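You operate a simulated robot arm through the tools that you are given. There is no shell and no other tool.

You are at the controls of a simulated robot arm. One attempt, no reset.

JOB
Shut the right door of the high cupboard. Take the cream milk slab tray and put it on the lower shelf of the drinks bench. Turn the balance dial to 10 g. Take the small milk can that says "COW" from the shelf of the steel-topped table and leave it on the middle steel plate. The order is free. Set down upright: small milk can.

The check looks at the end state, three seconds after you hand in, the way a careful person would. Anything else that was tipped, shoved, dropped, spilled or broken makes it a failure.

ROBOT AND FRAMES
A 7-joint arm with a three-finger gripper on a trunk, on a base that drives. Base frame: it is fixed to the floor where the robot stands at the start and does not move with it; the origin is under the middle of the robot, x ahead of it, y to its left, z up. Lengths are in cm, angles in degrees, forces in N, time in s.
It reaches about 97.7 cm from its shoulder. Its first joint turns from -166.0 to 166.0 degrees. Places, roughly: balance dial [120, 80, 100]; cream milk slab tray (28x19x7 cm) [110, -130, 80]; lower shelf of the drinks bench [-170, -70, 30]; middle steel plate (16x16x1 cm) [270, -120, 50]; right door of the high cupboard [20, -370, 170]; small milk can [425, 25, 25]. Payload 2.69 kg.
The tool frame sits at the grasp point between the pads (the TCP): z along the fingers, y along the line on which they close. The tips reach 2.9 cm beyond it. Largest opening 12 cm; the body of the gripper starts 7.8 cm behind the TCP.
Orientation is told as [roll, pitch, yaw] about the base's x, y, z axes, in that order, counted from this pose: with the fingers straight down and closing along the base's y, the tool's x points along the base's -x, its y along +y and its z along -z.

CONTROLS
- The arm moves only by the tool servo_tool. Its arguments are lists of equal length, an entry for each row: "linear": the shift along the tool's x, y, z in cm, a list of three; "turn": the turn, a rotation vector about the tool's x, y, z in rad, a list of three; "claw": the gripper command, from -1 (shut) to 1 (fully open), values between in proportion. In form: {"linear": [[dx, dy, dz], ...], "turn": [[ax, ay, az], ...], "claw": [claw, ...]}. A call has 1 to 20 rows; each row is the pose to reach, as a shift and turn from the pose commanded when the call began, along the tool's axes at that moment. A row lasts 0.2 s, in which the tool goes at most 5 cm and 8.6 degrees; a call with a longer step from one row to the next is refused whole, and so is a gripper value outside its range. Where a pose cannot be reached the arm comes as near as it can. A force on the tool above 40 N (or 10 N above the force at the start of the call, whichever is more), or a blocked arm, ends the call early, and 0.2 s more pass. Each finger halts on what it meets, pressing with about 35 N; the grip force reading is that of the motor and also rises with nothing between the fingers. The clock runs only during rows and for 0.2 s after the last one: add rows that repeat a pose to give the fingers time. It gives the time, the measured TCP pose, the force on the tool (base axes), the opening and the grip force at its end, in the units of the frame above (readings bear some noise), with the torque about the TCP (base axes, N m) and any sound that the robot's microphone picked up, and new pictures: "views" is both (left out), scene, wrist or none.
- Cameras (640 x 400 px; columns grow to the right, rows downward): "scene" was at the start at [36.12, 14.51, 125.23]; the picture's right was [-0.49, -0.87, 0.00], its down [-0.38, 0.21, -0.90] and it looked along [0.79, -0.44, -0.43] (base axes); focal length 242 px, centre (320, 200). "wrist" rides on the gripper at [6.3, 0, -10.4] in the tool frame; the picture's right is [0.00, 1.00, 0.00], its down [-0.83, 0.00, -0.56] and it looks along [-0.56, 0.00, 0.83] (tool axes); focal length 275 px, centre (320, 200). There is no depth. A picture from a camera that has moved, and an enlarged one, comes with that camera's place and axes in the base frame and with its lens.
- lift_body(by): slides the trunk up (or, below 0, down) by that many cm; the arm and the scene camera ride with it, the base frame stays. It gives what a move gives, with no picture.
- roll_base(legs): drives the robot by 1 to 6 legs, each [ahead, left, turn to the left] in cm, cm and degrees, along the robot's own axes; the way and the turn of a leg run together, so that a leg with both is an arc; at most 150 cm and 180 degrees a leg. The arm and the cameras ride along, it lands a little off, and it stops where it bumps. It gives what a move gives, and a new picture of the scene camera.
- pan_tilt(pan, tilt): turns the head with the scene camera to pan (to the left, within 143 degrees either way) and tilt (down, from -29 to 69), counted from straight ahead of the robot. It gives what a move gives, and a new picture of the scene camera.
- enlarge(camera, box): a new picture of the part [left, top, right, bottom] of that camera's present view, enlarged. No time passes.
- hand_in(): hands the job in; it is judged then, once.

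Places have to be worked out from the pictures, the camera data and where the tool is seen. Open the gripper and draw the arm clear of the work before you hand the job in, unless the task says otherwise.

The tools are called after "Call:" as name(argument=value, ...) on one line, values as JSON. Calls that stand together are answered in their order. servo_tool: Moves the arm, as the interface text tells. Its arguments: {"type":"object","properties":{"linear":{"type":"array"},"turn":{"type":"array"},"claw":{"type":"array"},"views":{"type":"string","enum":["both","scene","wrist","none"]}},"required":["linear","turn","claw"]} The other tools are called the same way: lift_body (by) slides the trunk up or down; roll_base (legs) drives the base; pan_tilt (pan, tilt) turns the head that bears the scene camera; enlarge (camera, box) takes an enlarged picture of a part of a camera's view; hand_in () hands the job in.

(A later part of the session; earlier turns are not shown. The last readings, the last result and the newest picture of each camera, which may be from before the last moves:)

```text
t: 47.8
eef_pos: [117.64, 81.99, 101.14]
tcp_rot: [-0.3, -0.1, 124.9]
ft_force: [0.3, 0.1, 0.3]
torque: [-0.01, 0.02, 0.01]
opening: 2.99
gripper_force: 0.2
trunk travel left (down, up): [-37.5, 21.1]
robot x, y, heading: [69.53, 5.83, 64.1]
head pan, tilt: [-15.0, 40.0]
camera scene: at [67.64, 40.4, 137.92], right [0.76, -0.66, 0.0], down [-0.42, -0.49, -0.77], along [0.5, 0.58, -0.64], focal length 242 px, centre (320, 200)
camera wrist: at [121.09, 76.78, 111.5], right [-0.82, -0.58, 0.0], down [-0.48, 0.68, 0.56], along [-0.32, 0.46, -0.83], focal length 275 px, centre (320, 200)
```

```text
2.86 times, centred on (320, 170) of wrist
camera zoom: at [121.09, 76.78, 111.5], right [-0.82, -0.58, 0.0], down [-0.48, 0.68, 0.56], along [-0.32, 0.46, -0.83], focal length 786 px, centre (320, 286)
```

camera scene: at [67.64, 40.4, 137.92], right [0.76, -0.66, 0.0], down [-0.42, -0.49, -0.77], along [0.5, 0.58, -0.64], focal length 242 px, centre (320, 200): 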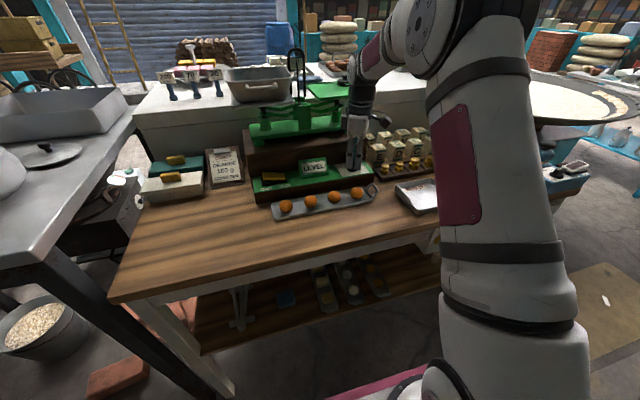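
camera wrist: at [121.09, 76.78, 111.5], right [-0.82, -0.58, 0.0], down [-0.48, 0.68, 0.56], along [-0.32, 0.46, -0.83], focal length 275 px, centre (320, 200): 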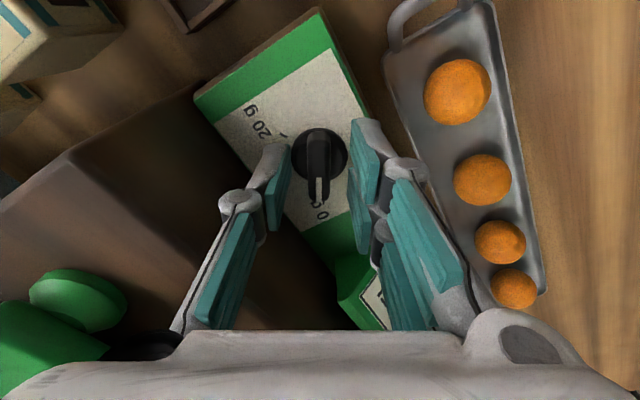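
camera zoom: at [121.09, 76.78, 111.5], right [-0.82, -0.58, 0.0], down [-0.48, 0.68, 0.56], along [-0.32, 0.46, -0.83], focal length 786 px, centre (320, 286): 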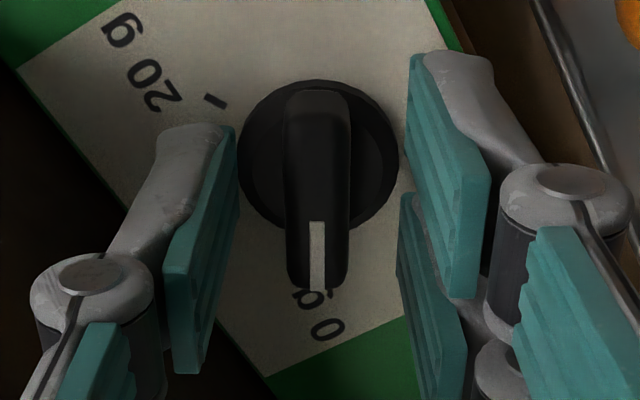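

Fingers straddle the bar at the right height. I'll close on it now.

Call:
servo_tool(linear=[[0, 0, 0], [0, 0, 0], [0, 0, 0]], turn=[[0, 0, 0], [0, 0, 0], [0, 0, 0]], claw=[-0.8, -1, -1], views="wrist")

```text
t: 48.6
eef_pos: [117.52, 82.08, 101.04]
tcp_rot: [-0.1, -0.1, 124.9]
ft_force: [3.0, 2.0, -1.5]
torque: [0.18, -0.01, -0.03]
opening: 1.19
gripper_force: 39.0
trunk travel left (down, up): [-37.5, 21.1]
robot x, y, heading: [69.97, 6.0, 64.2]
head pan, tilt: [-15.0, 40.0]
camera wrist: at [121.12, 76.8, 111.51], right [-0.82, -0.57, 0.0], down [-0.48, 0.68, 0.56], along [-0.32, 0.46, -0.83], focal length 275 px, centre (320, 200)
```

wrist: 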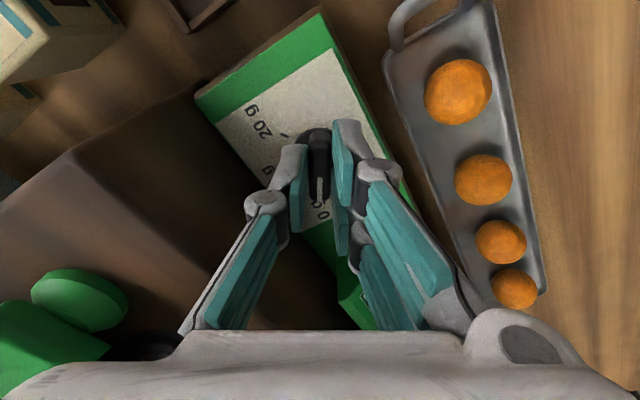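

Bar gripped (opening 1.19). The paper's edges give the plinth normal at 64.9°, which is where the 10 g tick lies, so I'll turn 60° clockwise (about tool +z).

Call:
servo_tool(linear=[[0, 0, 0], [0, 0, 0], [0, 0, 0], [0, 0, 0], [0, 0, 0], [0, 0, 0], [0, 0, 0], [0, 0, 0], [0, 0, 0], [0, 0, 0]], turn=[[0, 0, 0.1164], [0, 0, 0.2327], [0, 0, 0.3491], [0, 0, 0.4654], [0, 0, 0.5818], [0, 0, 0.6981], [0, 0, 0.8145], [0, 0, 0.9308], [0, 0, 1.0472], [0, 0, 1.0472]], claw=[-1, -1, -1, -1, -1, -1, -1, -1, -1, -1])

Call:
enlarge(camera="wrist", box=[240, 110, 400, 220])

```text
t: 50.8
eef_pos: [117.09, 81.98, 101.13]
tcp_rot: [0.1, 0.3, 65.0]
ft_force: [-37.0, -8.5, -8.5]
torque: [-0.2, 0.87, 0.12]
opening: 1.2
gripper_force: 39.1
trunk travel left (down, up): [-37.5, 21.1]
robot x, y, heading: [69.73, 5.76, 64.0]
head pan, tilt: [-15.0, 40.0]
camera scene: at [67.48, 40.39, 137.92], right [0.76, -0.65, 0.0], down [-0.42, -0.49, -0.77], along [0.5, 0.58, -0.64], focal length 242 px, centre (320, 200)
camera wrist: at [114.47, 76.3, 111.55], right [-0.91, 0.42, 0.0], down [0.35, 0.76, 0.55], along [0.23, 0.5, -0.83], focal length 275 px, centre (320, 200)
```

scene: 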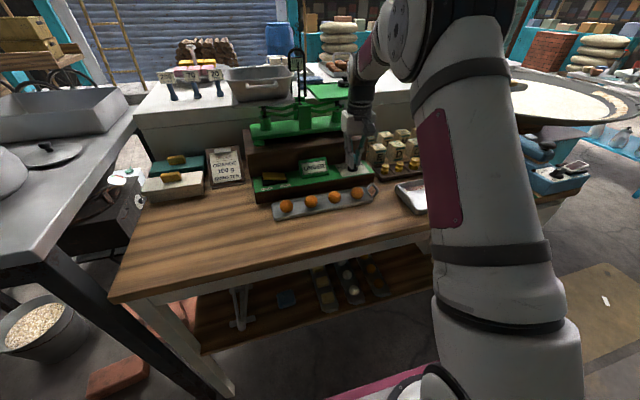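
wrist: 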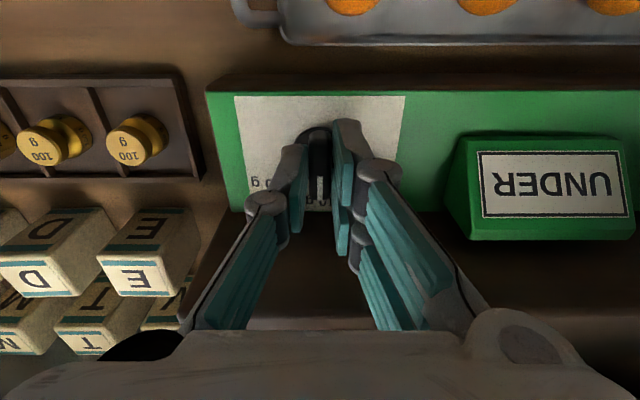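

```text
3.64 times, centred on (320, 165) of wrist
camera zoom: at [114.47, 76.3, 111.55], right [-0.91, 0.42, 0.0], down [0.35, 0.76, 0.55], along [0.23, 0.5, -0.83], focal length 1001 px, centre (320, 327)
```

zoom: 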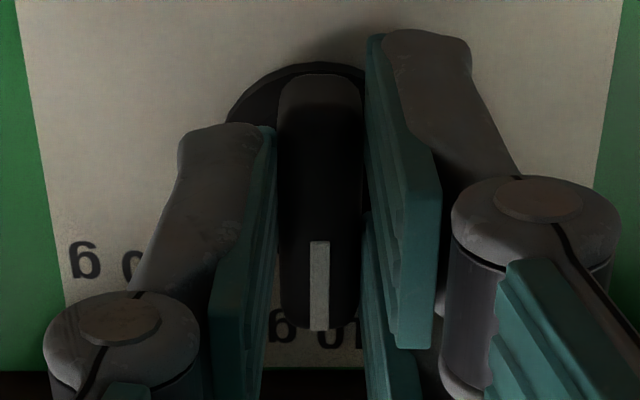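

The knob turned 60° and the index points at 10 g; there's a sideways load of ~37 N from a slight axis offset. I'll relieve that by shifting ~0.4 cm with the load, then open.

Call:
servo_tool(linear=[[0.1, 0.2, 0], [0.15, 0.4, 0], [0.15, 0.4, 0]], turn=[[0, 0, 0], [0, 0, 0], [0, 0, 0]], claw=[-1, -1, -1], views="none")

```text
t: 51.6
eef_pos: [117.06, 81.96, 101.0]
tcp_rot: [-0.1, -0.1, 64.8]
ft_force: [-22.3, -3.6, -9.9]
torque: [-0.9, 0.95, 0.06]
opening: 1.17
gripper_force: 38.3
trunk travel left (down, up): [-37.5, 21.1]
robot x, y, heading: [69.73, 5.83, 64.0]
head pan, tilt: [-15.0, 40.0]
```

The sideways load dropped to 22 N; a little more relief, then open to about 3 cm.

Call:
servo_tool(linear=[[0.1, 0.3, 0], [0.2, 0.55, 0], [0.2, 0.55, 0]], turn=[[0, 0, 0], [0, 0, 0], [0, 0, 0]], claw=[-1, -1, -1], views="none")

Call:
servo_tool(linear=[[0, 0, 0], [0, 0, 0], [0, 0, 0]], turn=[[0, 0, 0], [0, 0, 0], [0, 0, 0]], claw=[-0.6, -0.5, -0.5], views="wrist")

Call:
enlarge(camera="wrist", box=[240, 110, 400, 220])

```text
t: 52.4
eef_pos: [117.09, 82.09, 101.15]
tcp_rot: [-0.3, -0.5, 64.5]
ft_force: [17.8, 1.3, -13.0]
torque: [0.45, -0.64, -0.04]
opening: 1.2
gripper_force: 39.1
trunk travel left (down, up): [-37.5, 21.1]
robot x, y, heading: [69.63, 5.92, 64.0]
head pan, tilt: [-15.0, 40.0]
```

```text
t: 53.2
eef_pos: [116.55, 82.03, 101.15]
tcp_rot: [0.0, -0.2, 64.9]
ft_force: [-0.4, 0.5, 0.0]
torque: [0.0, 0.01, 0.0]
opening: 2.99
gripper_force: 0.0
trunk travel left (down, up): [-37.5, 21.1]
robot x, y, heading: [69.22, 6.06, 64.2]
head pan, tilt: [-15.0, 40.0]
camera wrist: at [113.79, 76.36, 111.54], right [-0.91, 0.42, 0.0], down [0.35, 0.75, 0.56], along [0.24, 0.51, -0.83], focal length 275 px, centre (320, 200)
```

wrist: 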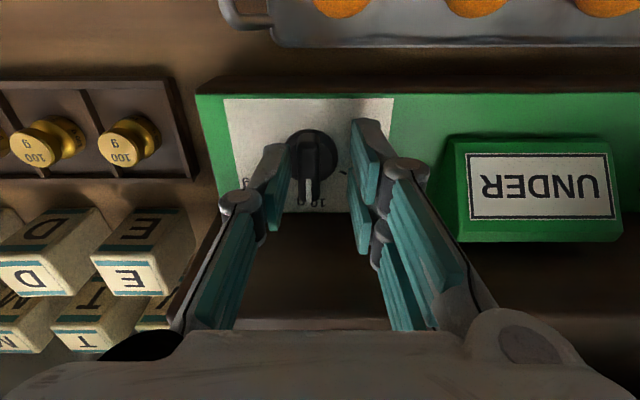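

```text
3.64 times, centred on (320, 165) of wrist
camera zoom: at [113.79, 76.36, 111.54], right [-0.91, 0.42, 0.0], down [0.35, 0.75, 0.56], along [0.24, 0.51, -0.83], focal length 1001 px, centre (320, 327)
```

zoom: 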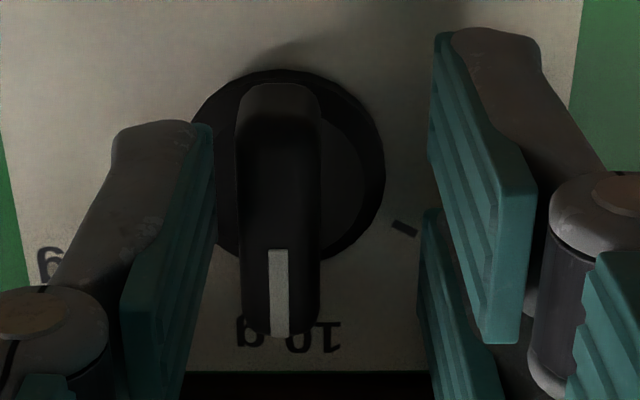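

Released cleanly and the index points at 10 g. I'll lift straight up and check from above.

Call:
servo_tool(linear=[[0, -0.3, -3], [0, -0.3, -6], [0, -0.3, -9], [2, -0.3, -12], [4, 0, -14]], turn=[[0, 0, 0], [0, 0, 0], [0, 0, 0], [0, 0, 0], [0, 0, 0]], claw=[-0.5, -0.5, -0.5, -0.5, -0.5], views="wrist")

Call:
enlarge(camera="wrist", box=[220, 60, 420, 200])

```text
t: 54.4
eef_pos: [114.84, 78.55, 115.18]
tcp_rot: [0.1, -0.2, 64.8]
ft_force: [0.8, 0.6, -1.0]
torque: [-0.03, 0.03, 0.01]
opening: 3.0
gripper_force: 0.1
trunk travel left (down, up): [-37.5, 21.1]
robot x, y, heading: [69.39, 5.97, 64.2]
head pan, tilt: [-15.0, 40.0]
camera wrist: at [112.14, 72.85, 125.51], right [-0.91, 0.42, 0.0], down [0.35, 0.75, 0.56], along [0.24, 0.51, -0.83], focal length 275 px, centre (320, 200)
```

wrist: 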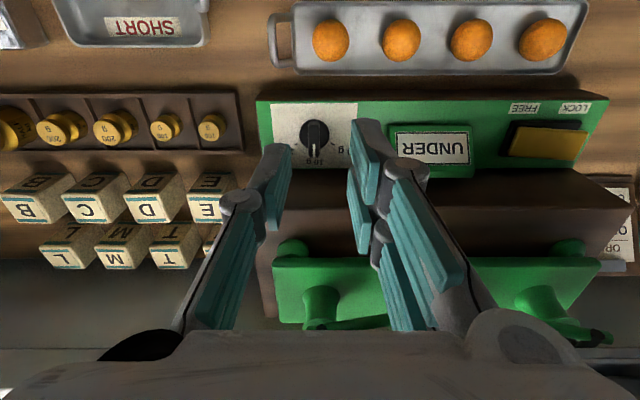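

```text
2.86 times, centred on (320, 130) of wrist
camera zoom: at [112.14, 72.85, 125.51], right [-0.91, 0.42, 0.0], down [0.35, 0.75, 0.56], along [0.24, 0.51, -0.83], focal length 786 px, centre (320, 400)
```

zoom: 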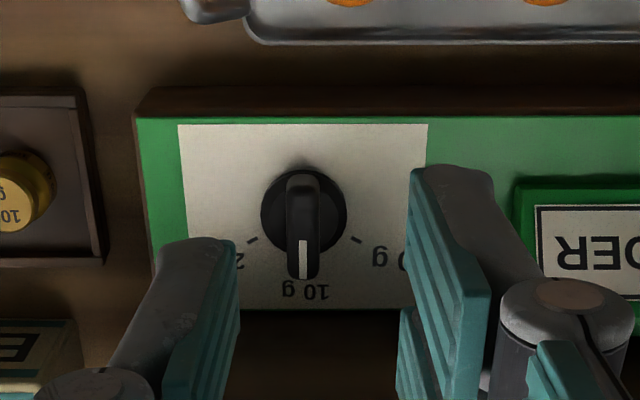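

The dial clearly reads 10 g. Next I'll do the milk can while outside: pull the arm back over the deck, then turn to face along the street and drive to a viewpoint near the steel-topped table.

Call:
servo_tool(linear=[[4.5, 0, -1], [9, 0, -2], [13.5, 0, -3], [18, 0, -4], [22.5, 0, -4], [27, 0, -4], [31, 0, -4]], turn=[[0, 0, 0], [0, 0, 0], [0, 0, 0], [0, 0, 0], [0, 0, 0], [0, 0, 0], [0, 0, 0]], claw=[0, 0, 0, 0, 0, 0, 0], views="none")

Call:
roll_base(legs=[[0, 0, -89], [140, 15, 0]])

Call:
pan_tilt(pan=35, tilt=20)

Call:
pan_tilt(pan=-40, tilt=25)

```text
t: 56.0
eef_pos: [101.45, 50.56, 119.12]
tcp_rot: [0.0, -0.2, 64.9]
ft_force: [0.4, 0.7, -0.8]
torque: [-0.09, 0.01, -0.03]
opening: 6.0
gripper_force: 0.1
trunk travel left (down, up): [-37.5, 21.1]
robot x, y, heading: [69.78, 6.03, 64.0]
head pan, tilt: [-15.0, 40.0]
```

```text
t: 66.8
eef_pos: [244.02, -73.74, 119.06]
tcp_rot: [0.0, -0.2, -25.3]
ft_force: [0.0, 0.4, 0.2]
torque: [0.06, 0.0, 0.01]
opening: 6.0
gripper_force: 0.1
trunk travel left (down, up): [-37.5, 21.1]
robot x, y, heading: [199.19, -41.73, -26.3]
head pan, tilt: [-15.0, 40.0]
camera scene: at [234.17, -39.82, 137.92], right [-0.66, -0.75, 0.0], down [-0.48, 0.42, -0.77], along [0.58, -0.5, -0.64], focal length 242 px, centre (320, 200)
```

scene: 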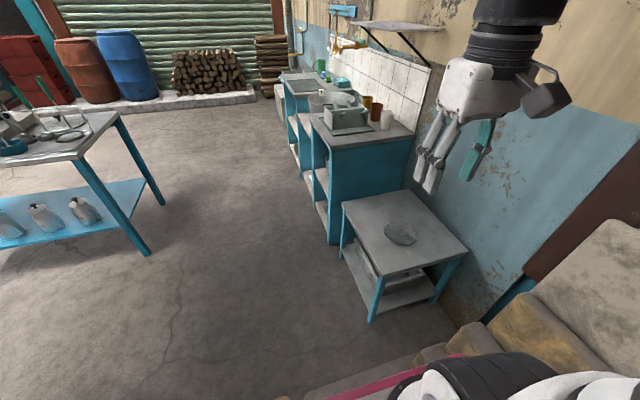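

```text
t: 67.9
eef_pos: [244.08, -73.83, 119.05]
tcp_rot: [0.1, -0.1, -25.4]
ft_force: [0.3, 0.2, -0.5]
torque: [-0.01, 0.01, 0.0]
opening: 5.98
gripper_force: 0.0
trunk travel left (down, up): [-37.5, 21.1]
robot x, y, heading: [199.59, -41.57, -26.1]
head pan, tilt: [35.0, 20.0]
camera scene: at [236.98, -32.8, 141.06], right [0.15, -0.99, 0.0], down [-0.34, -0.05, -0.94], along [0.93, 0.14, -0.34], focal length 242 px, centre (320, 200)
```

scene: 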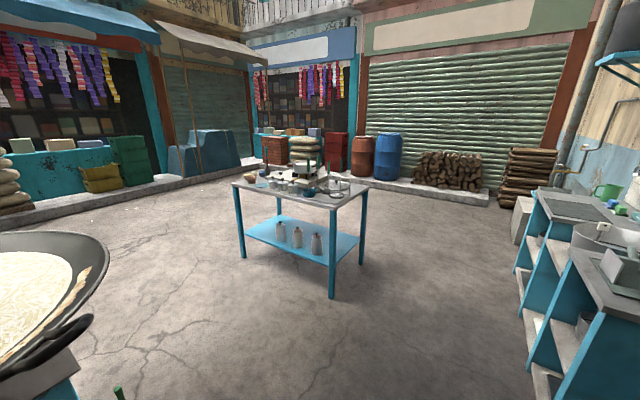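

```text
t: 69.4
eef_pos: [244.07, -73.83, 119.09]
tcp_rot: [-0.1, -0.2, -25.4]
ft_force: [-0.7, -0.9, 0.1]
torque: [0.02, 0.01, -0.02]
opening: 6.0
gripper_force: 0.0
trunk travel left (down, up): [-37.5, 21.1]
robot x, y, heading: [199.59, -41.82, -26.4]
head pan, tilt: [-40.0, 25.0]
camera scene: at [231.5, -42.64, 140.25], right [-0.91, -0.4, 0.0], down [-0.17, 0.39, -0.91], along [0.37, -0.83, -0.42], focal length 242 px, centre (320, 200)
```

scene: 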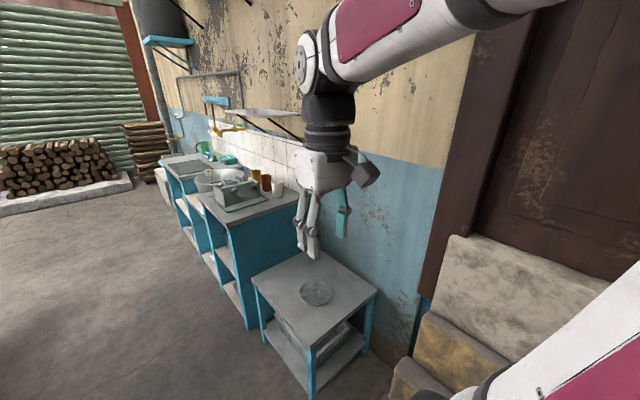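

The small table with a round steel plate is at right, and the milk table with three cans on its blue shelf is ahead-left. I'll enlarge both.

Call:
enlarge(camera="scene", box=[240, 240, 400, 360])

Call:
pan_tilt(pan=35, tilt=20)

Call:
enlarge(camera="scene", box=[260, 210, 340, 260])

Call:
enlarge(camera="scene", box=[220, 160, 400, 300])

```text
3.33 times, centred on (320, 300) of scene
camera zoom: at [231.5, -42.64, 140.25], right [-0.91, -0.4, 0.0], down [-0.17, 0.39, -0.91], along [0.37, -0.83, -0.42], focal length 805 px, centre (320, -133)
```

zoom: 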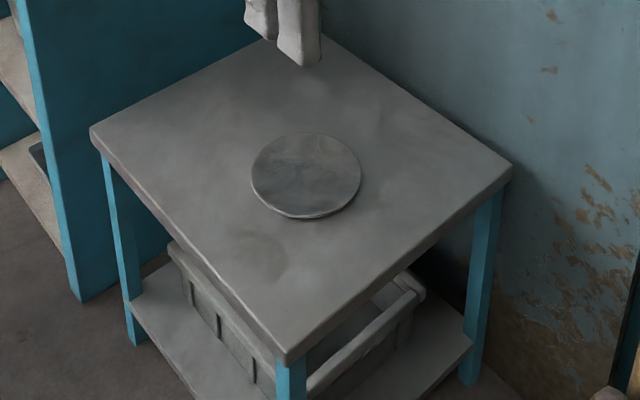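

```text
t: 70.9
eef_pos: [244.09, -73.71, 119.08]
tcp_rot: [0.0, -0.2, -25.4]
ft_force: [-0.2, 0.6, 0.8]
torque: [0.03, 0.03, -0.02]
opening: 6.0
gripper_force: 0.0
trunk travel left (down, up): [-37.5, 21.1]
robot x, y, heading: [199.6, -41.29, -26.2]
head pan, tilt: [35.0, 20.0]
camera scene: at [236.98, -32.8, 141.06], right [0.15, -0.99, 0.0], down [-0.34, -0.05, -0.94], along [0.93, 0.14, -0.34], focal length 242 px, centre (320, 200)
```

scene: 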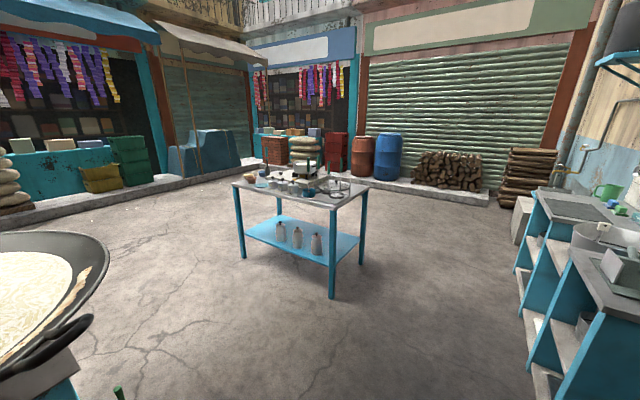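

```text
8.00 times, centred on (300, 235) of scene
camera zoom: at [236.98, -32.8, 141.06], right [0.15, -0.99, 0.0], down [-0.34, -0.05, -0.94], along [0.93, 0.14, -0.34], focal length 1932 px, centre (480, -80)
```

zoom: 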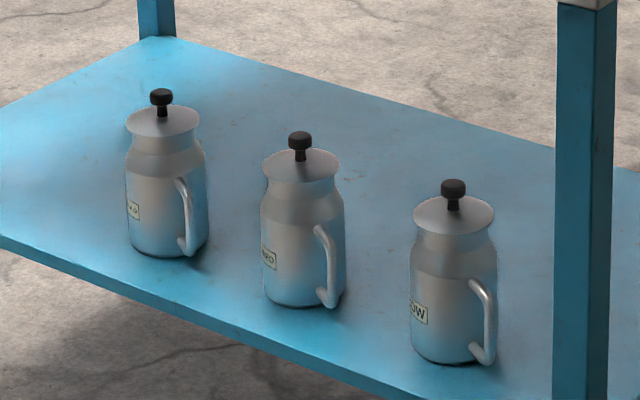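

```text
2.86 times, centred on (310, 230) of scene
camera zoom: at [236.98, -32.8, 141.06], right [0.15, -0.99, 0.0], down [-0.34, -0.05, -0.94], along [0.93, 0.14, -0.34], focal length 690 px, centre (349, 114)
```

zoom: 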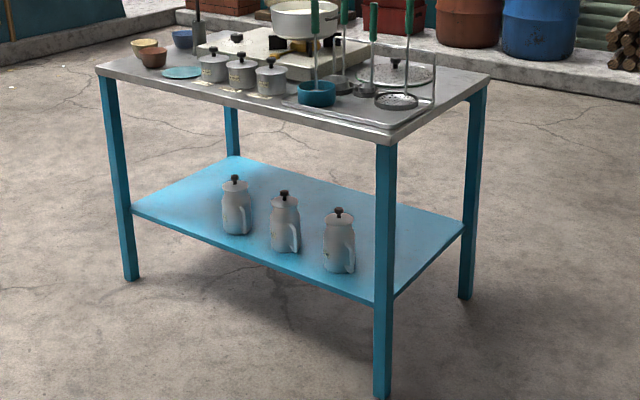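

The rightmost can's label shows "..OW"; I need to be sure of all three labels, so I'll zoom in as far as possible from here.

Call:
enlarge(camera="scene", box=[305, 228, 329, 258])

Call:
enlarge(camera="scene", box=[268, 218, 304, 252])

```text
13.33 times, centred on (317, 243) of scene
camera zoom: at [236.98, -32.8, 141.06], right [0.15, -0.99, 0.0], down [-0.34, -0.05, -0.94], along [0.93, 0.14, -0.34], focal length 3220 px, centre (360, -373)
```

zoom: 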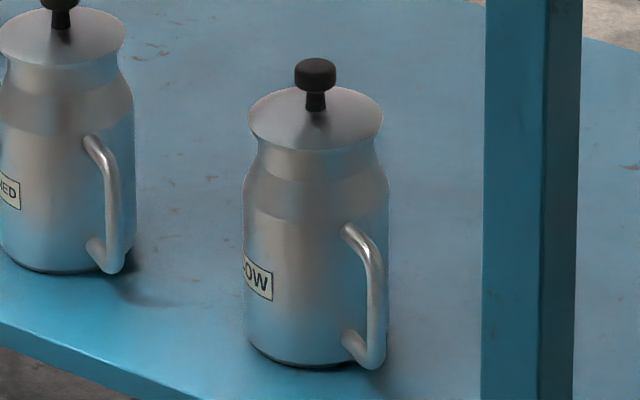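

```text
11.76 times, centred on (286, 235) of scene
camera zoom: at [236.98, -32.8, 141.06], right [0.15, -0.99, 0.0], down [-0.34, -0.05, -0.94], along [0.93, 0.14, -0.34], focal length 2842 px, centre (720, -212)
```

zoom: 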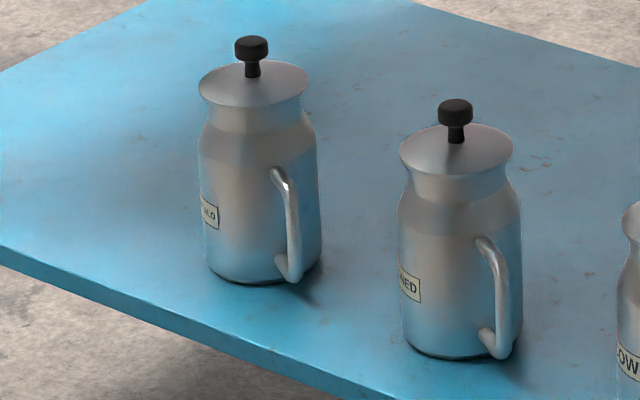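

Labels read ..OW (right), ..MED/..XED (middle), ..ALO (left), so the right can at about (405, −4) on the shelf (z≈32) should be COW. I'll drive past the wok's handle into the open area and face the table at heading ~10°, then verify.

Call:
roll_base(legs=[[60, 44, 0], [0, 0, 36], [20, 0, 0]])

Call:
pan_tilt(pan=0, tilt=30)

Call:
enlarge(camera="scene", box=[220, 150, 400, 280])

```text
t: 77.8
eef_pos: [347.98, -25.53, 119.02]
tcp_rot: [-0.1, -0.3, 10.4]
ft_force: [0.0, -0.5, 0.1]
torque: [-0.03, 0.01, 0.02]
opening: 5.98
gripper_force: 0.0
trunk travel left (down, up): [-37.5, 21.1]
robot x, y, heading: [293.13, -25.12, 9.6]
head pan, tilt: [35.0, 20.0]
camera scene: at [318.24, 3.5, 141.06], right [0.7, -0.71, 0.0], down [-0.24, -0.24, -0.94], along [0.67, 0.66, -0.34], focal length 242 px, centre (320, 200)
```

scene: 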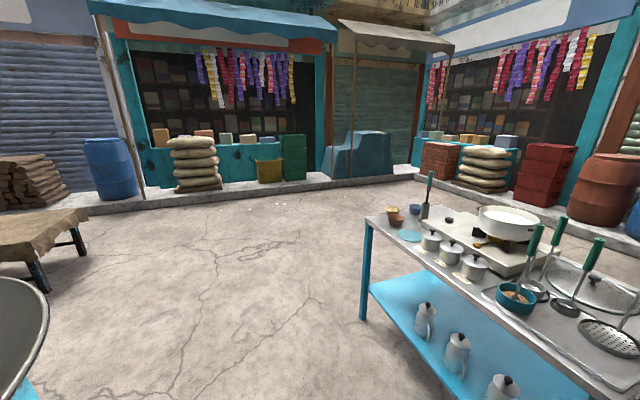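

```text
t: 78.9
eef_pos: [347.91, -25.59, 119.03]
tcp_rot: [0.0, -0.2, 10.3]
ft_force: [-0.7, 0.1, -0.6]
torque: [-0.06, 0.0, 0.01]
opening: 5.99
gripper_force: 0.1
trunk travel left (down, up): [-37.5, 21.1]
robot x, y, heading: [292.57, -24.95, 9.6]
head pan, tilt: [0.0, 30.0]
camera scene: at [320.53, -1.52, 139.46], right [0.17, -0.99, 0.0], down [-0.49, -0.08, -0.87], along [0.85, 0.15, -0.5], focal length 242 px, centre (320, 200)
```

scene: 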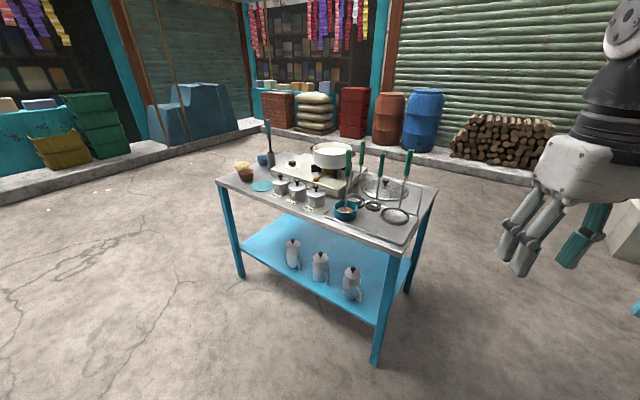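

```text
3.08 times, centred on (310, 215) of scene
camera zoom: at [320.53, -1.52, 139.46], right [0.17, -0.99, 0.0], down [-0.49, -0.08, -0.87], along [0.85, 0.15, -0.5], focal length 743 px, centre (351, 154)
```

zoom: 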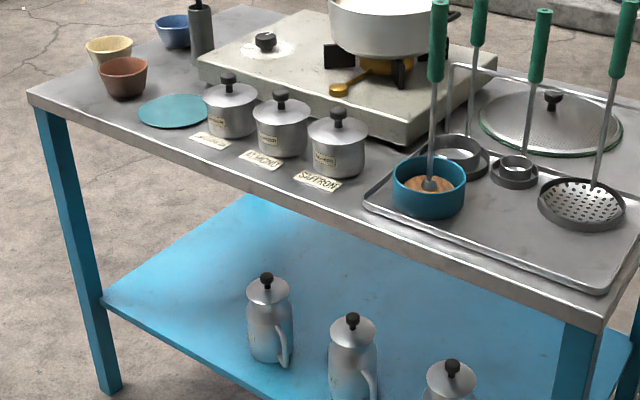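

Now a closer look at the cans and labels.

Call:
enlarge(camera="scene", box=[330, 258, 374, 308])

Call:
enlarge(camera="scene", box=[278, 232, 342, 292])

```text
8.00 times, centred on (352, 283) of scene
camera zoom: at [320.53, -1.52, 139.46], right [0.17, -0.99, 0.0], down [-0.49, -0.08, -0.87], along [0.85, 0.15, -0.5], focal length 1932 px, centre (64, -464)
```

zoom: 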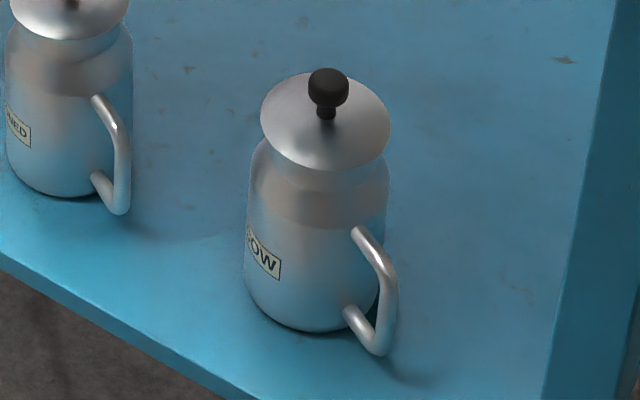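

```text
6.67 times, centred on (310, 262) of scene
camera zoom: at [320.53, -1.52, 139.46], right [0.17, -0.99, 0.0], down [-0.49, -0.08, -0.87], along [0.85, 0.15, -0.5], focal length 1610 px, centre (387, -213)
```

zoom: 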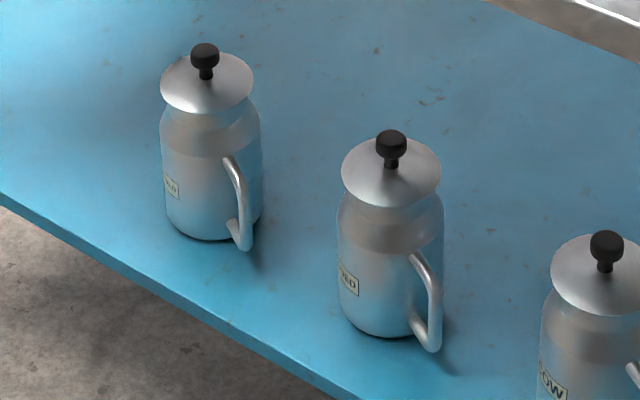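

The right can reads "COW"; triangulated at about (407, −4), shelf z≈32, neck at z≈45.5 above its handle. I'll move slightly closer and lower the trunk so the arm can reach in horizontally under the tabletop.

Call:
roll_base(legs=[[6, 8, 0]])

Call:
lift_body(by=-36)

Call:
pan_tilt(pan=0, tilt=20)

```text
t: 80.0
eef_pos: [352.74, -16.48, 118.97]
tcp_rot: [0.0, 0.0, 10.3]
ft_force: [0.6, -0.7, -0.3]
torque: [-0.01, 0.01, -0.03]
opening: 5.99
gripper_force: 0.0
trunk travel left (down, up): [-37.5, 21.1]
robot x, y, heading: [297.63, -15.91, 9.5]
head pan, tilt: [0.0, 30.0]
camera scene: at [325.29, 7.53, 139.45], right [0.17, -0.99, 0.0], down [-0.49, -0.08, -0.87], along [0.85, 0.14, -0.5], focal length 242 px, centre (320, 200)
```

scene: 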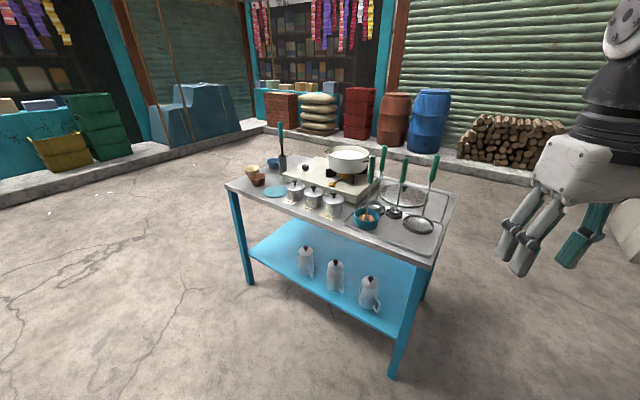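

```text
t: 83.5
eef_pos: [352.67, -16.53, 82.88]
tcp_rot: [-0.1, -0.1, 10.3]
ft_force: [-1.0, 0.1, 0.3]
torque: [0.02, 0.0, 0.0]
opening: 6.01
gripper_force: 0.0
trunk travel left (down, up): [-1.5, 57.1]
robot x, y, heading: [298.1, -16.45, 9.4]
head pan, tilt: [0.0, 30.0]
```

```text
t: 84.2
eef_pos: [352.85, -16.47, 83.08]
tcp_rot: [0.0, -0.3, 10.3]
ft_force: [0.2, 0.3, -0.2]
torque: [0.01, 0.03, 0.0]
opening: 5.99
gripper_force: 0.1
trunk travel left (down, up): [-1.5, 57.1]
robot x, y, heading: [297.64, -16.43, 9.7]
head pan, tilt: [0.0, 20.0]
camera scene: at [333.25, 8.87, 105.11], right [0.17, -0.99, 0.0], down [-0.34, -0.06, -0.94], along [0.93, 0.16, -0.34], focal length 242 px, centre (320, 200)
```

scene: 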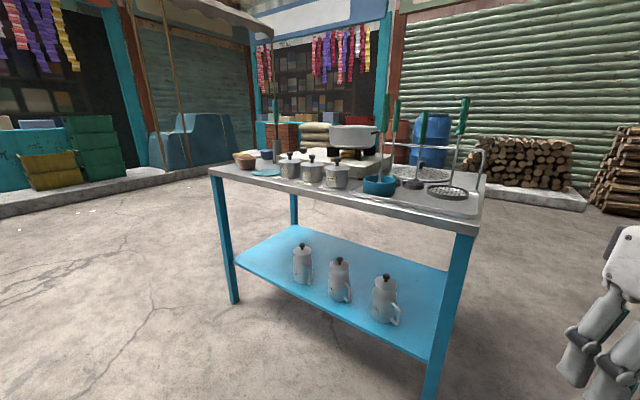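

The trunk is down. Enlarging the COW can again from this lower viewpoint to refine its place.

Call:
enlarge(camera="scene", box=[340, 260, 460, 340])

```text
5.00 times, centred on (400, 300) of scene
camera zoom: at [333.25, 8.87, 105.11], right [0.17, -0.99, 0.0], down [-0.34, -0.06, -0.94], along [0.93, 0.16, -0.34], focal length 1208 px, centre (-80, -300)
```

zoom: 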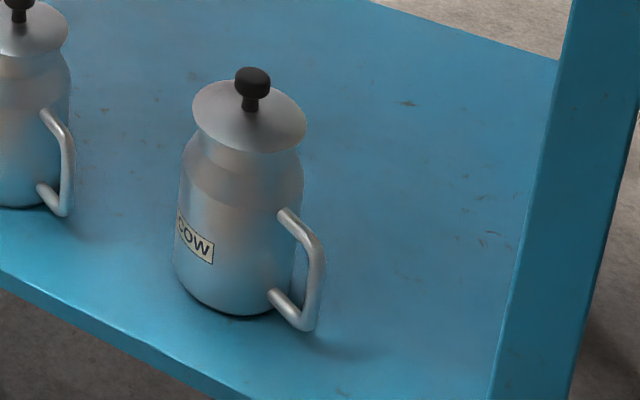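

COW is now fully legible; its axis works out at (407.3, −2.8) with neck at z≈44.8. I'll move the tool to a staging point 18 cm in front of it (clear of the tabletop edge), yawing to −25°.

Call:
servo_tool(linear=[[-4.14, 1.41, 0.8], [-8.28, 2.82, 1.6], [-12.42, 4.23, 2.4], [-16.56, 5.64, 3.2], [-20.7, 7.05, 4], [-24.84, 8.46, 4.8], [-28.98, 9.87, 5.6], [-33.12, 11.28, 6.4], [-37.26, 12.69, 7.2], [-41.4, 14.1, 8]], turn=[[0, 0, 0.0616], [0, 0, 0.1232], [0, 0, 0.1848], [0, 0, 0.2464], [0, 0, 0.308], [0, 0, 0.3696], [0, 0, 0.4312], [0, 0, 0.4928], [0, 0, 0.5544], [0, 0, 0.616]], claw=[0.1, 0.2, 0.3, 0.4, 0.5, 0.6, 0.7, 0.8, 0.9, 0.9])

```text
t: 86.4
eef_pos: [391.01, 4.87, 75.24]
tcp_rot: [0.1, -0.2, -25.0]
ft_force: [0.0, -0.1, 0.2]
torque: [0.0, 0.0, 0.03]
opening: 11.4
gripper_force: 0.1
trunk travel left (down, up): [-1.5, 57.1]
robot x, y, heading: [298.01, -16.22, 9.6]
head pan, tilt: [0.0, 20.0]
camera scene: at [333.24, 8.86, 105.12], right [0.17, -0.99, 0.0], down [-0.34, -0.06, -0.94], along [0.93, 0.16, -0.34], focal length 242 px, centre (320, 200)
camera wrist: at [385.19, 7.54, 85.7], right [0.42, 0.91, 0.0], down [0.75, -0.35, 0.56], along [0.51, -0.23, -0.83], focal length 275 px, centre (320, 200)
```

scene: 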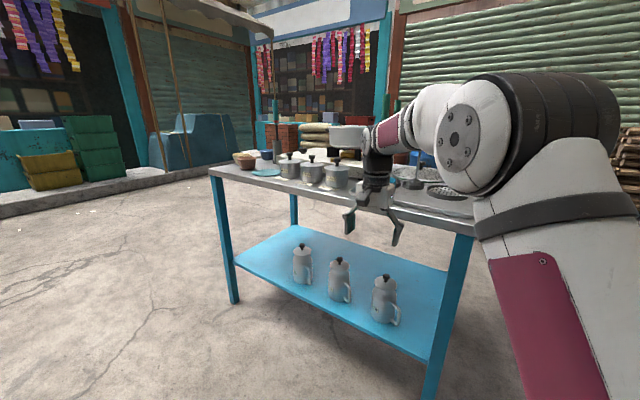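
wrist: 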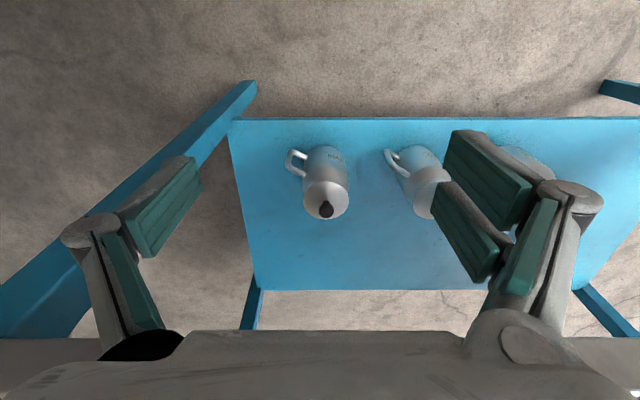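

Tool is aligned with the table (table edges run level in the wrist picture). Now I'll pitch the gripper 90° to point forward, TCP held in place, and check.

Call:
servo_tool(linear=[[0, 0, 0], [0, 0, 0], [0, 0, 0], [0, 0, 0], [0, 0, 0], [0, 0, 0], [0, 0, 0], [0, 0, 0], [0, 0, 0], [0, 0, 0], [0, 0, 0], [0, 0, 0]], turn=[[0, -0.14, 0], [0, -0.28, 0], [0, -0.42, 0], [0, -0.56, 0], [0, -0.7, 0], [0, -0.84, 0], [0, -0.98, 0], [0, -1.12, 0], [0, -1.26, 0], [0, -1.4, 0], [0, -1.52, 0], [0, -1.571, 0]], claw=[0.9, 0.9, 0.9, 0.9, 0.9, 0.9, 0.9, 0.9, 0.9, 0.9, 0.9, 0.9])

```text
t: 89.0
eef_pos: [390.94, 5.0, 75.2]
tcp_rot: [162.6, -89.7, 172.2]
ft_force: [0.5, -0.2, -0.4]
torque: [-0.03, 0.01, -0.02]
opening: 11.4
gripper_force: 0.0
trunk travel left (down, up): [-1.5, 57.1]
robot x, y, heading: [298.03, -16.36, 9.6]
head pan, tilt: [0.0, 20.0]
camera scene: at [333.25, 8.88, 105.11], right [0.17, -0.99, 0.0], down [-0.34, -0.06, -0.94], along [0.93, 0.16, -0.34], focal length 242 px, centre (320, 200)
camera wrist: at [381.49, 9.21, 68.84], right [0.42, 0.91, 0.0], down [-0.51, 0.24, 0.83], along [0.75, -0.35, 0.56], focal length 275 px, centre (320, 200)
```

scene: 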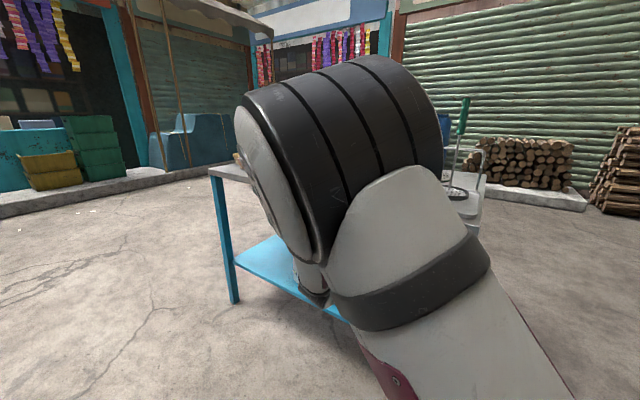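
wrist: 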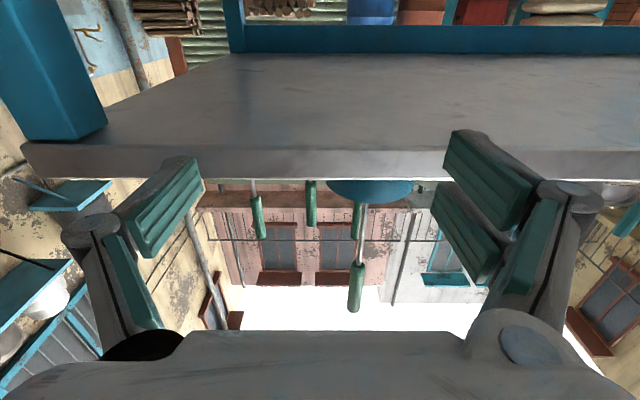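

The gripper now points level along the table's depth. I'll lower it to neck height (z≈45) while staying 18 cm short of the can.

Call:
servo_tool(linear=[[4.3, 0, 0], [8.6, 0, 0], [12.9, 0, 0], [17.2, 0, 0], [21.5, 0, 0], [25.8, 0, 0], [30.2, 0, 0], [30.2, 0, 0]], turn=[[0, 0, 0], [0, 0, 0], [0, 0, 0], [0, 0, 0], [0, 0, 0], [0, 0, 0], [0, 0, 0], [0, 0, 0]], claw=[0.9, 0.9, 0.9, 0.9, 0.9, 0.9, 0.9, 0.9])

```text
t: 90.8
eef_pos: [391.03, 5.04, 45.04]
tcp_rot: [152.0, -89.8, -177.0]
ft_force: [-0.3, -0.3, -0.6]
torque: [0.02, 0.02, -0.02]
opening: 11.39
gripper_force: 0.0
trunk travel left (down, up): [-1.5, 57.1]
robot x, y, heading: [297.96, -16.37, 9.5]
head pan, tilt: [0.0, 20.0]
camera scene: at [333.26, 8.87, 105.11], right [0.17, -0.99, 0.0], down [-0.34, -0.06, -0.94], along [0.93, 0.16, -0.34], focal length 242 px, centre (320, 200)
camera wrist: at [381.4, 9.33, 38.81], right [0.42, 0.91, 0.0], down [-0.51, 0.24, 0.83], along [0.75, -0.35, 0.56], focal length 275 px, centre (320, 200)
```

scene: 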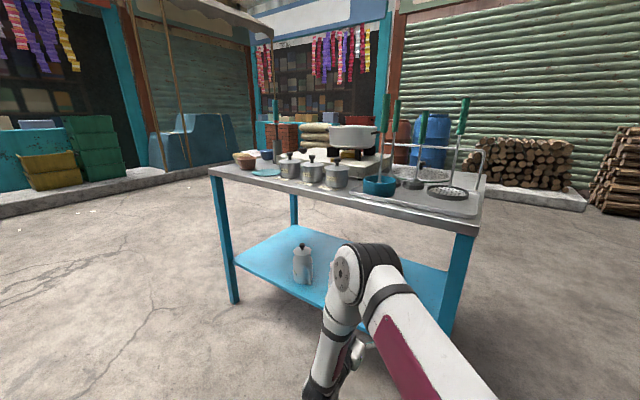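
wrist: 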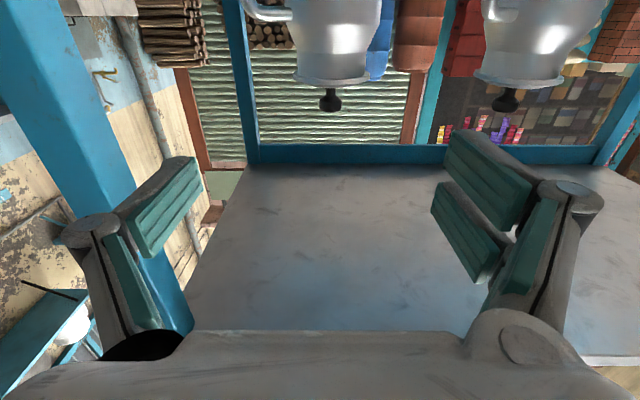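

The wrist view triangulated with the earlier one puts the can axis at about (411.2, −3.3) with lid rim at z≈44, so the shelf is at ≈28.5. Enlarging to find the neck height.

Call:
enlarge(camera="wrist", box=[230, 0, 430, 130])

```text
3.08 times, centred on (330, 65) of wrist
camera zoom: at [381.4, 9.33, 38.81], right [0.42, 0.91, 0.0], down [-0.51, 0.24, 0.83], along [0.75, -0.35, 0.56], focal length 847 px, centre (289, 615)
```

zoom: 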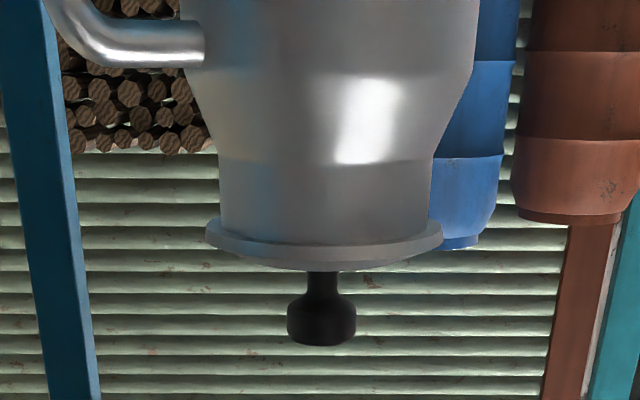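

Neck cylinder is at z 42–44, about 7.4 cm wide, above the handle. I'll drop to z≈43, shift 1.3 cm sideways, advance 12 cm and re-check centering.

Call:
servo_tool(linear=[[1.0, 0.6, 0], [2.05, 1.3, 0], [2.05, 1.3, 4], [2.05, 1.3, 8], [2.05, 1.3, 12], [2.05, 1.3, 12]], turn=[[0, 0, 0], [0, 0, 0], [0, 0, 0], [0, 0, 0], [0, 0, 0], [0, 0, 0]], claw=[0.9, 0.9, 0.9, 0.9, 0.9, 0.9], views="both")

```text
t: 92.2
eef_pos: [402.35, 0.93, 42.92]
tcp_rot: [155.1, -89.8, -180.0]
ft_force: [0.1, -0.6, -0.2]
torque: [0.0, 0.0, -0.03]
opening: 11.4
gripper_force: 0.1
trunk travel left (down, up): [-1.5, 57.1]
robot x, y, heading: [298.11, -16.33, 9.6]
head pan, tilt: [0.0, 20.0]
camera scene: at [333.26, 8.87, 105.11], right [0.17, -0.99, 0.0], down [-0.34, -0.06, -0.94], along [0.93, 0.16, -0.34], focal length 242 px, centre (320, 200)
camera wrist: at [392.96, 5.31, 36.54], right [0.42, 0.91, 0.0], down [-0.51, 0.24, 0.83], along [0.75, -0.35, 0.56], focal length 275 px, centre (320, 200)
```

scene: 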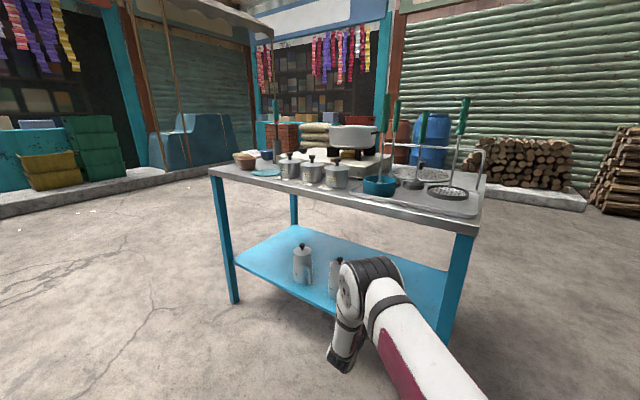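
wrist: 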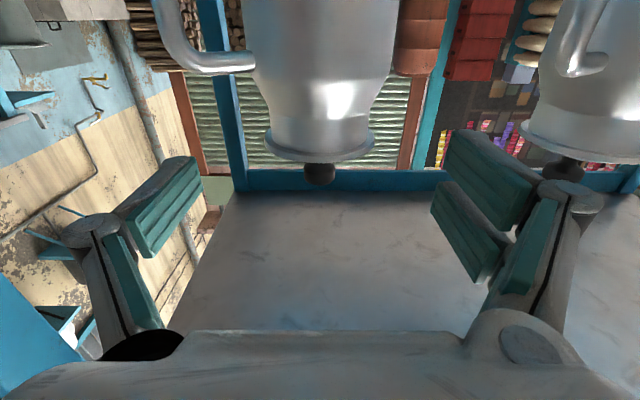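

Well centered and the neck lies at TCP height. I'll advance the remaining ~9.8 cm.

Call:
servo_tool(linear=[[0, 0, 3.5], [0, 0, 7], [0, 0, 9.8], [0, 0, 9.8]], turn=[[0, 0, 0], [0, 0, 0], [0, 0, 0], [0, 0, 0]], claw=[0.9, 0.9, 0.9, 0.9], views="wrist")

```text
t: 93.2
eef_pos: [411.35, -3.18, 43.02]
tcp_rot: [155.1, -89.9, -180.0]
ft_force: [0.3, 0.7, 0.0]
torque: [0.01, 0.03, 0.02]
opening: 11.43
gripper_force: 0.1
trunk travel left (down, up): [-1.5, 57.1]
robot x, y, heading: [297.79, -16.75, 9.4]
head pan, tilt: [0.0, 20.0]
camera wrist: at [401.78, 1.13, 36.69], right [0.42, 0.91, 0.0], down [-0.51, 0.24, 0.83], along [0.75, -0.35, 0.56], focal length 275 px, centre (320, 200)
```

wrist: 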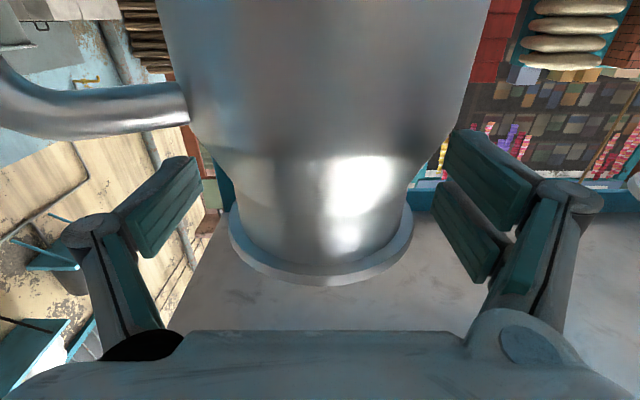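

Neck is between the pads, centered. Closing the gripper.

Call:
servo_tool(linear=[[0, 0, 0], [0, 0, 0], [0, 0, 0], [0, 0, 0]], turn=[[0, 0, 0], [0, 0, 0], [0, 0, 0], [0, 0, 0]], claw=[0.4, 0.1, -0.5, -1], views="wrist")

```text
t: 94.2
eef_pos: [411.38, -3.09, 43.14]
tcp_rot: [144.1, -89.7, -168.8]
ft_force: [0.7, 4.9, 2.9]
torque: [1.13, -0.39, -0.05]
opening: 7.41
gripper_force: 34.8
trunk travel left (down, up): [-1.5, 57.1]
robot x, y, heading: [297.97, -16.09, 9.7]
head pan, tilt: [0.0, 20.0]
camera wrist: at [401.78, 1.22, 36.76], right [0.42, 0.91, 0.0], down [-0.51, 0.24, 0.83], along [0.75, -0.35, 0.56], focal length 275 px, centre (320, 200)
```

wrist: 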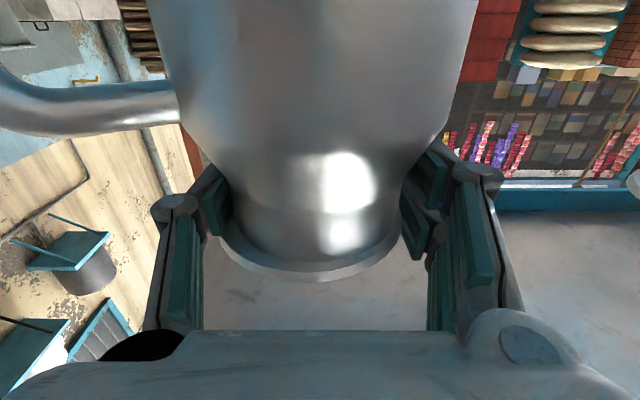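

Gripped at 7.41 cm. I'll lift it 2.5 cm to check it holds without tilting.

Call:
servo_tool(linear=[[-0.8, 0, 0], [-1.6, 0, 0], [-2.5, 0, 0], [-2.5, 0, 0]], turn=[[0, 0, 0], [0, 0, 0], [0, 0, 0], [0, 0, 0]], claw=[-1, -1, -1, -1], views="wrist")

```text
t: 95.2
eef_pos: [411.33, -3.17, 45.35]
tcp_rot: [163.6, -89.9, 171.5]
ft_force: [0.7, 0.1, -8.5]
torque: [0.04, -0.03, 0.0]
opening: 7.21
gripper_force: 35.1
trunk travel left (down, up): [-1.5, 57.1]
robot x, y, heading: [298.02, -16.4, 9.8]
head pan, tilt: [0.0, 20.0]
camera wrist: at [401.78, 1.09, 39.0], right [0.42, 0.91, 0.0], down [-0.5, 0.24, 0.83], along [0.75, -0.35, 0.56], focal length 275 px, centre (320, 200)
```

wrist: 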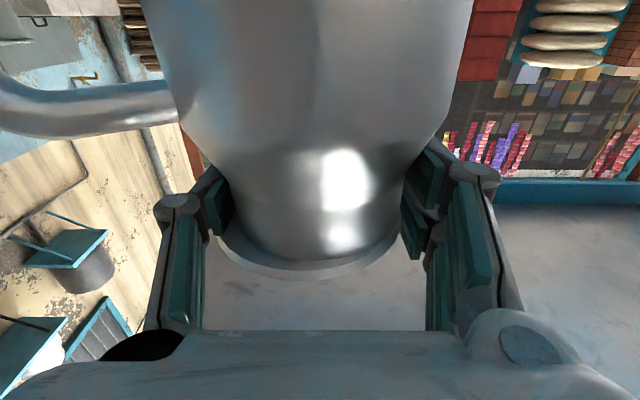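

Holding about 0.87 kg, hanging upright. I'll pull it straight back out from under the table by 28 cm.

Call:
servo_tool(linear=[[-0.5, 0, -3], [-0.5, 0, -6.5], [-0.5, 0, -10.5], [-0.5, 0, -14.5], [-0.5, 0, -18.5], [-0.5, 0, -22], [-0.5, 0, -25], [-0.5, 0, -27], [-0.5, 0, -28], [-0.5, 0, -28]], turn=[[0, 0, 0], [0, 0, 0], [0, 0, 0], [0, 0, 0], [0, 0, 0], [0, 0, 0], [0, 0, 0], [0, 0, 0], [0, 0, 0], [0, 0, 0]], claw=[-1, -1, -1, -1, -1, -1, -1, -1, -1, -1], views="both")

```text
t: 97.4
eef_pos: [385.9, 8.61, 45.99]
tcp_rot: [160.6, -89.9, 174.5]
ft_force: [0.0, 0.4, -8.8]
torque: [0.02, -0.02, 0.02]
opening: 7.21
gripper_force: 34.6
trunk travel left (down, up): [-1.5, 57.1]
robot x, y, heading: [297.9, -16.4, 9.8]
head pan, tilt: [0.0, 20.0]
camera scene: at [333.28, 8.88, 105.1], right [0.17, -0.99, 0.0], down [-0.34, -0.06, -0.94], along [0.93, 0.16, -0.34], focal length 242 px, centre (320, 200)
camera wrist: at [376.42, 12.94, 39.55], right [0.42, 0.91, 0.0], down [-0.5, 0.24, 0.83], along [0.75, -0.35, 0.56], focal length 275 px, centre (320, 200)
```

scene: 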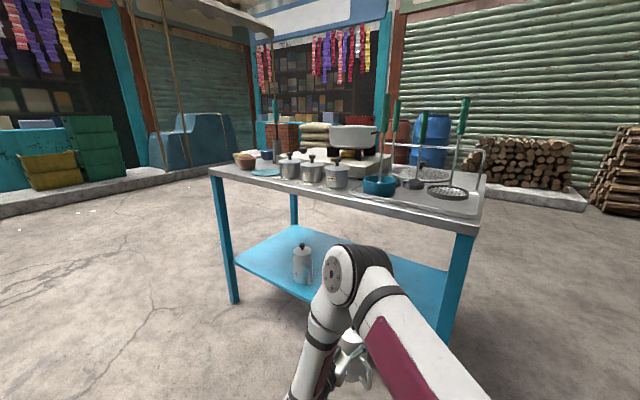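
wrist: 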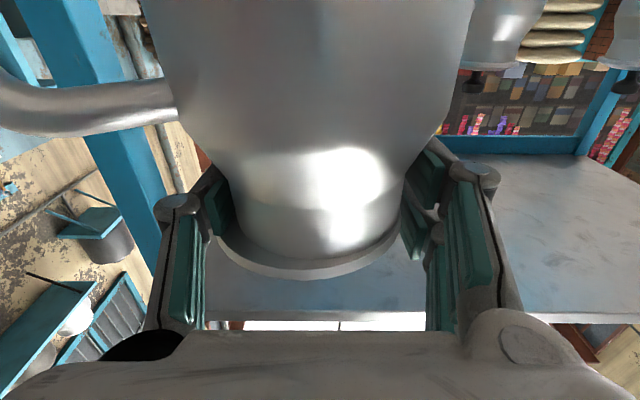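

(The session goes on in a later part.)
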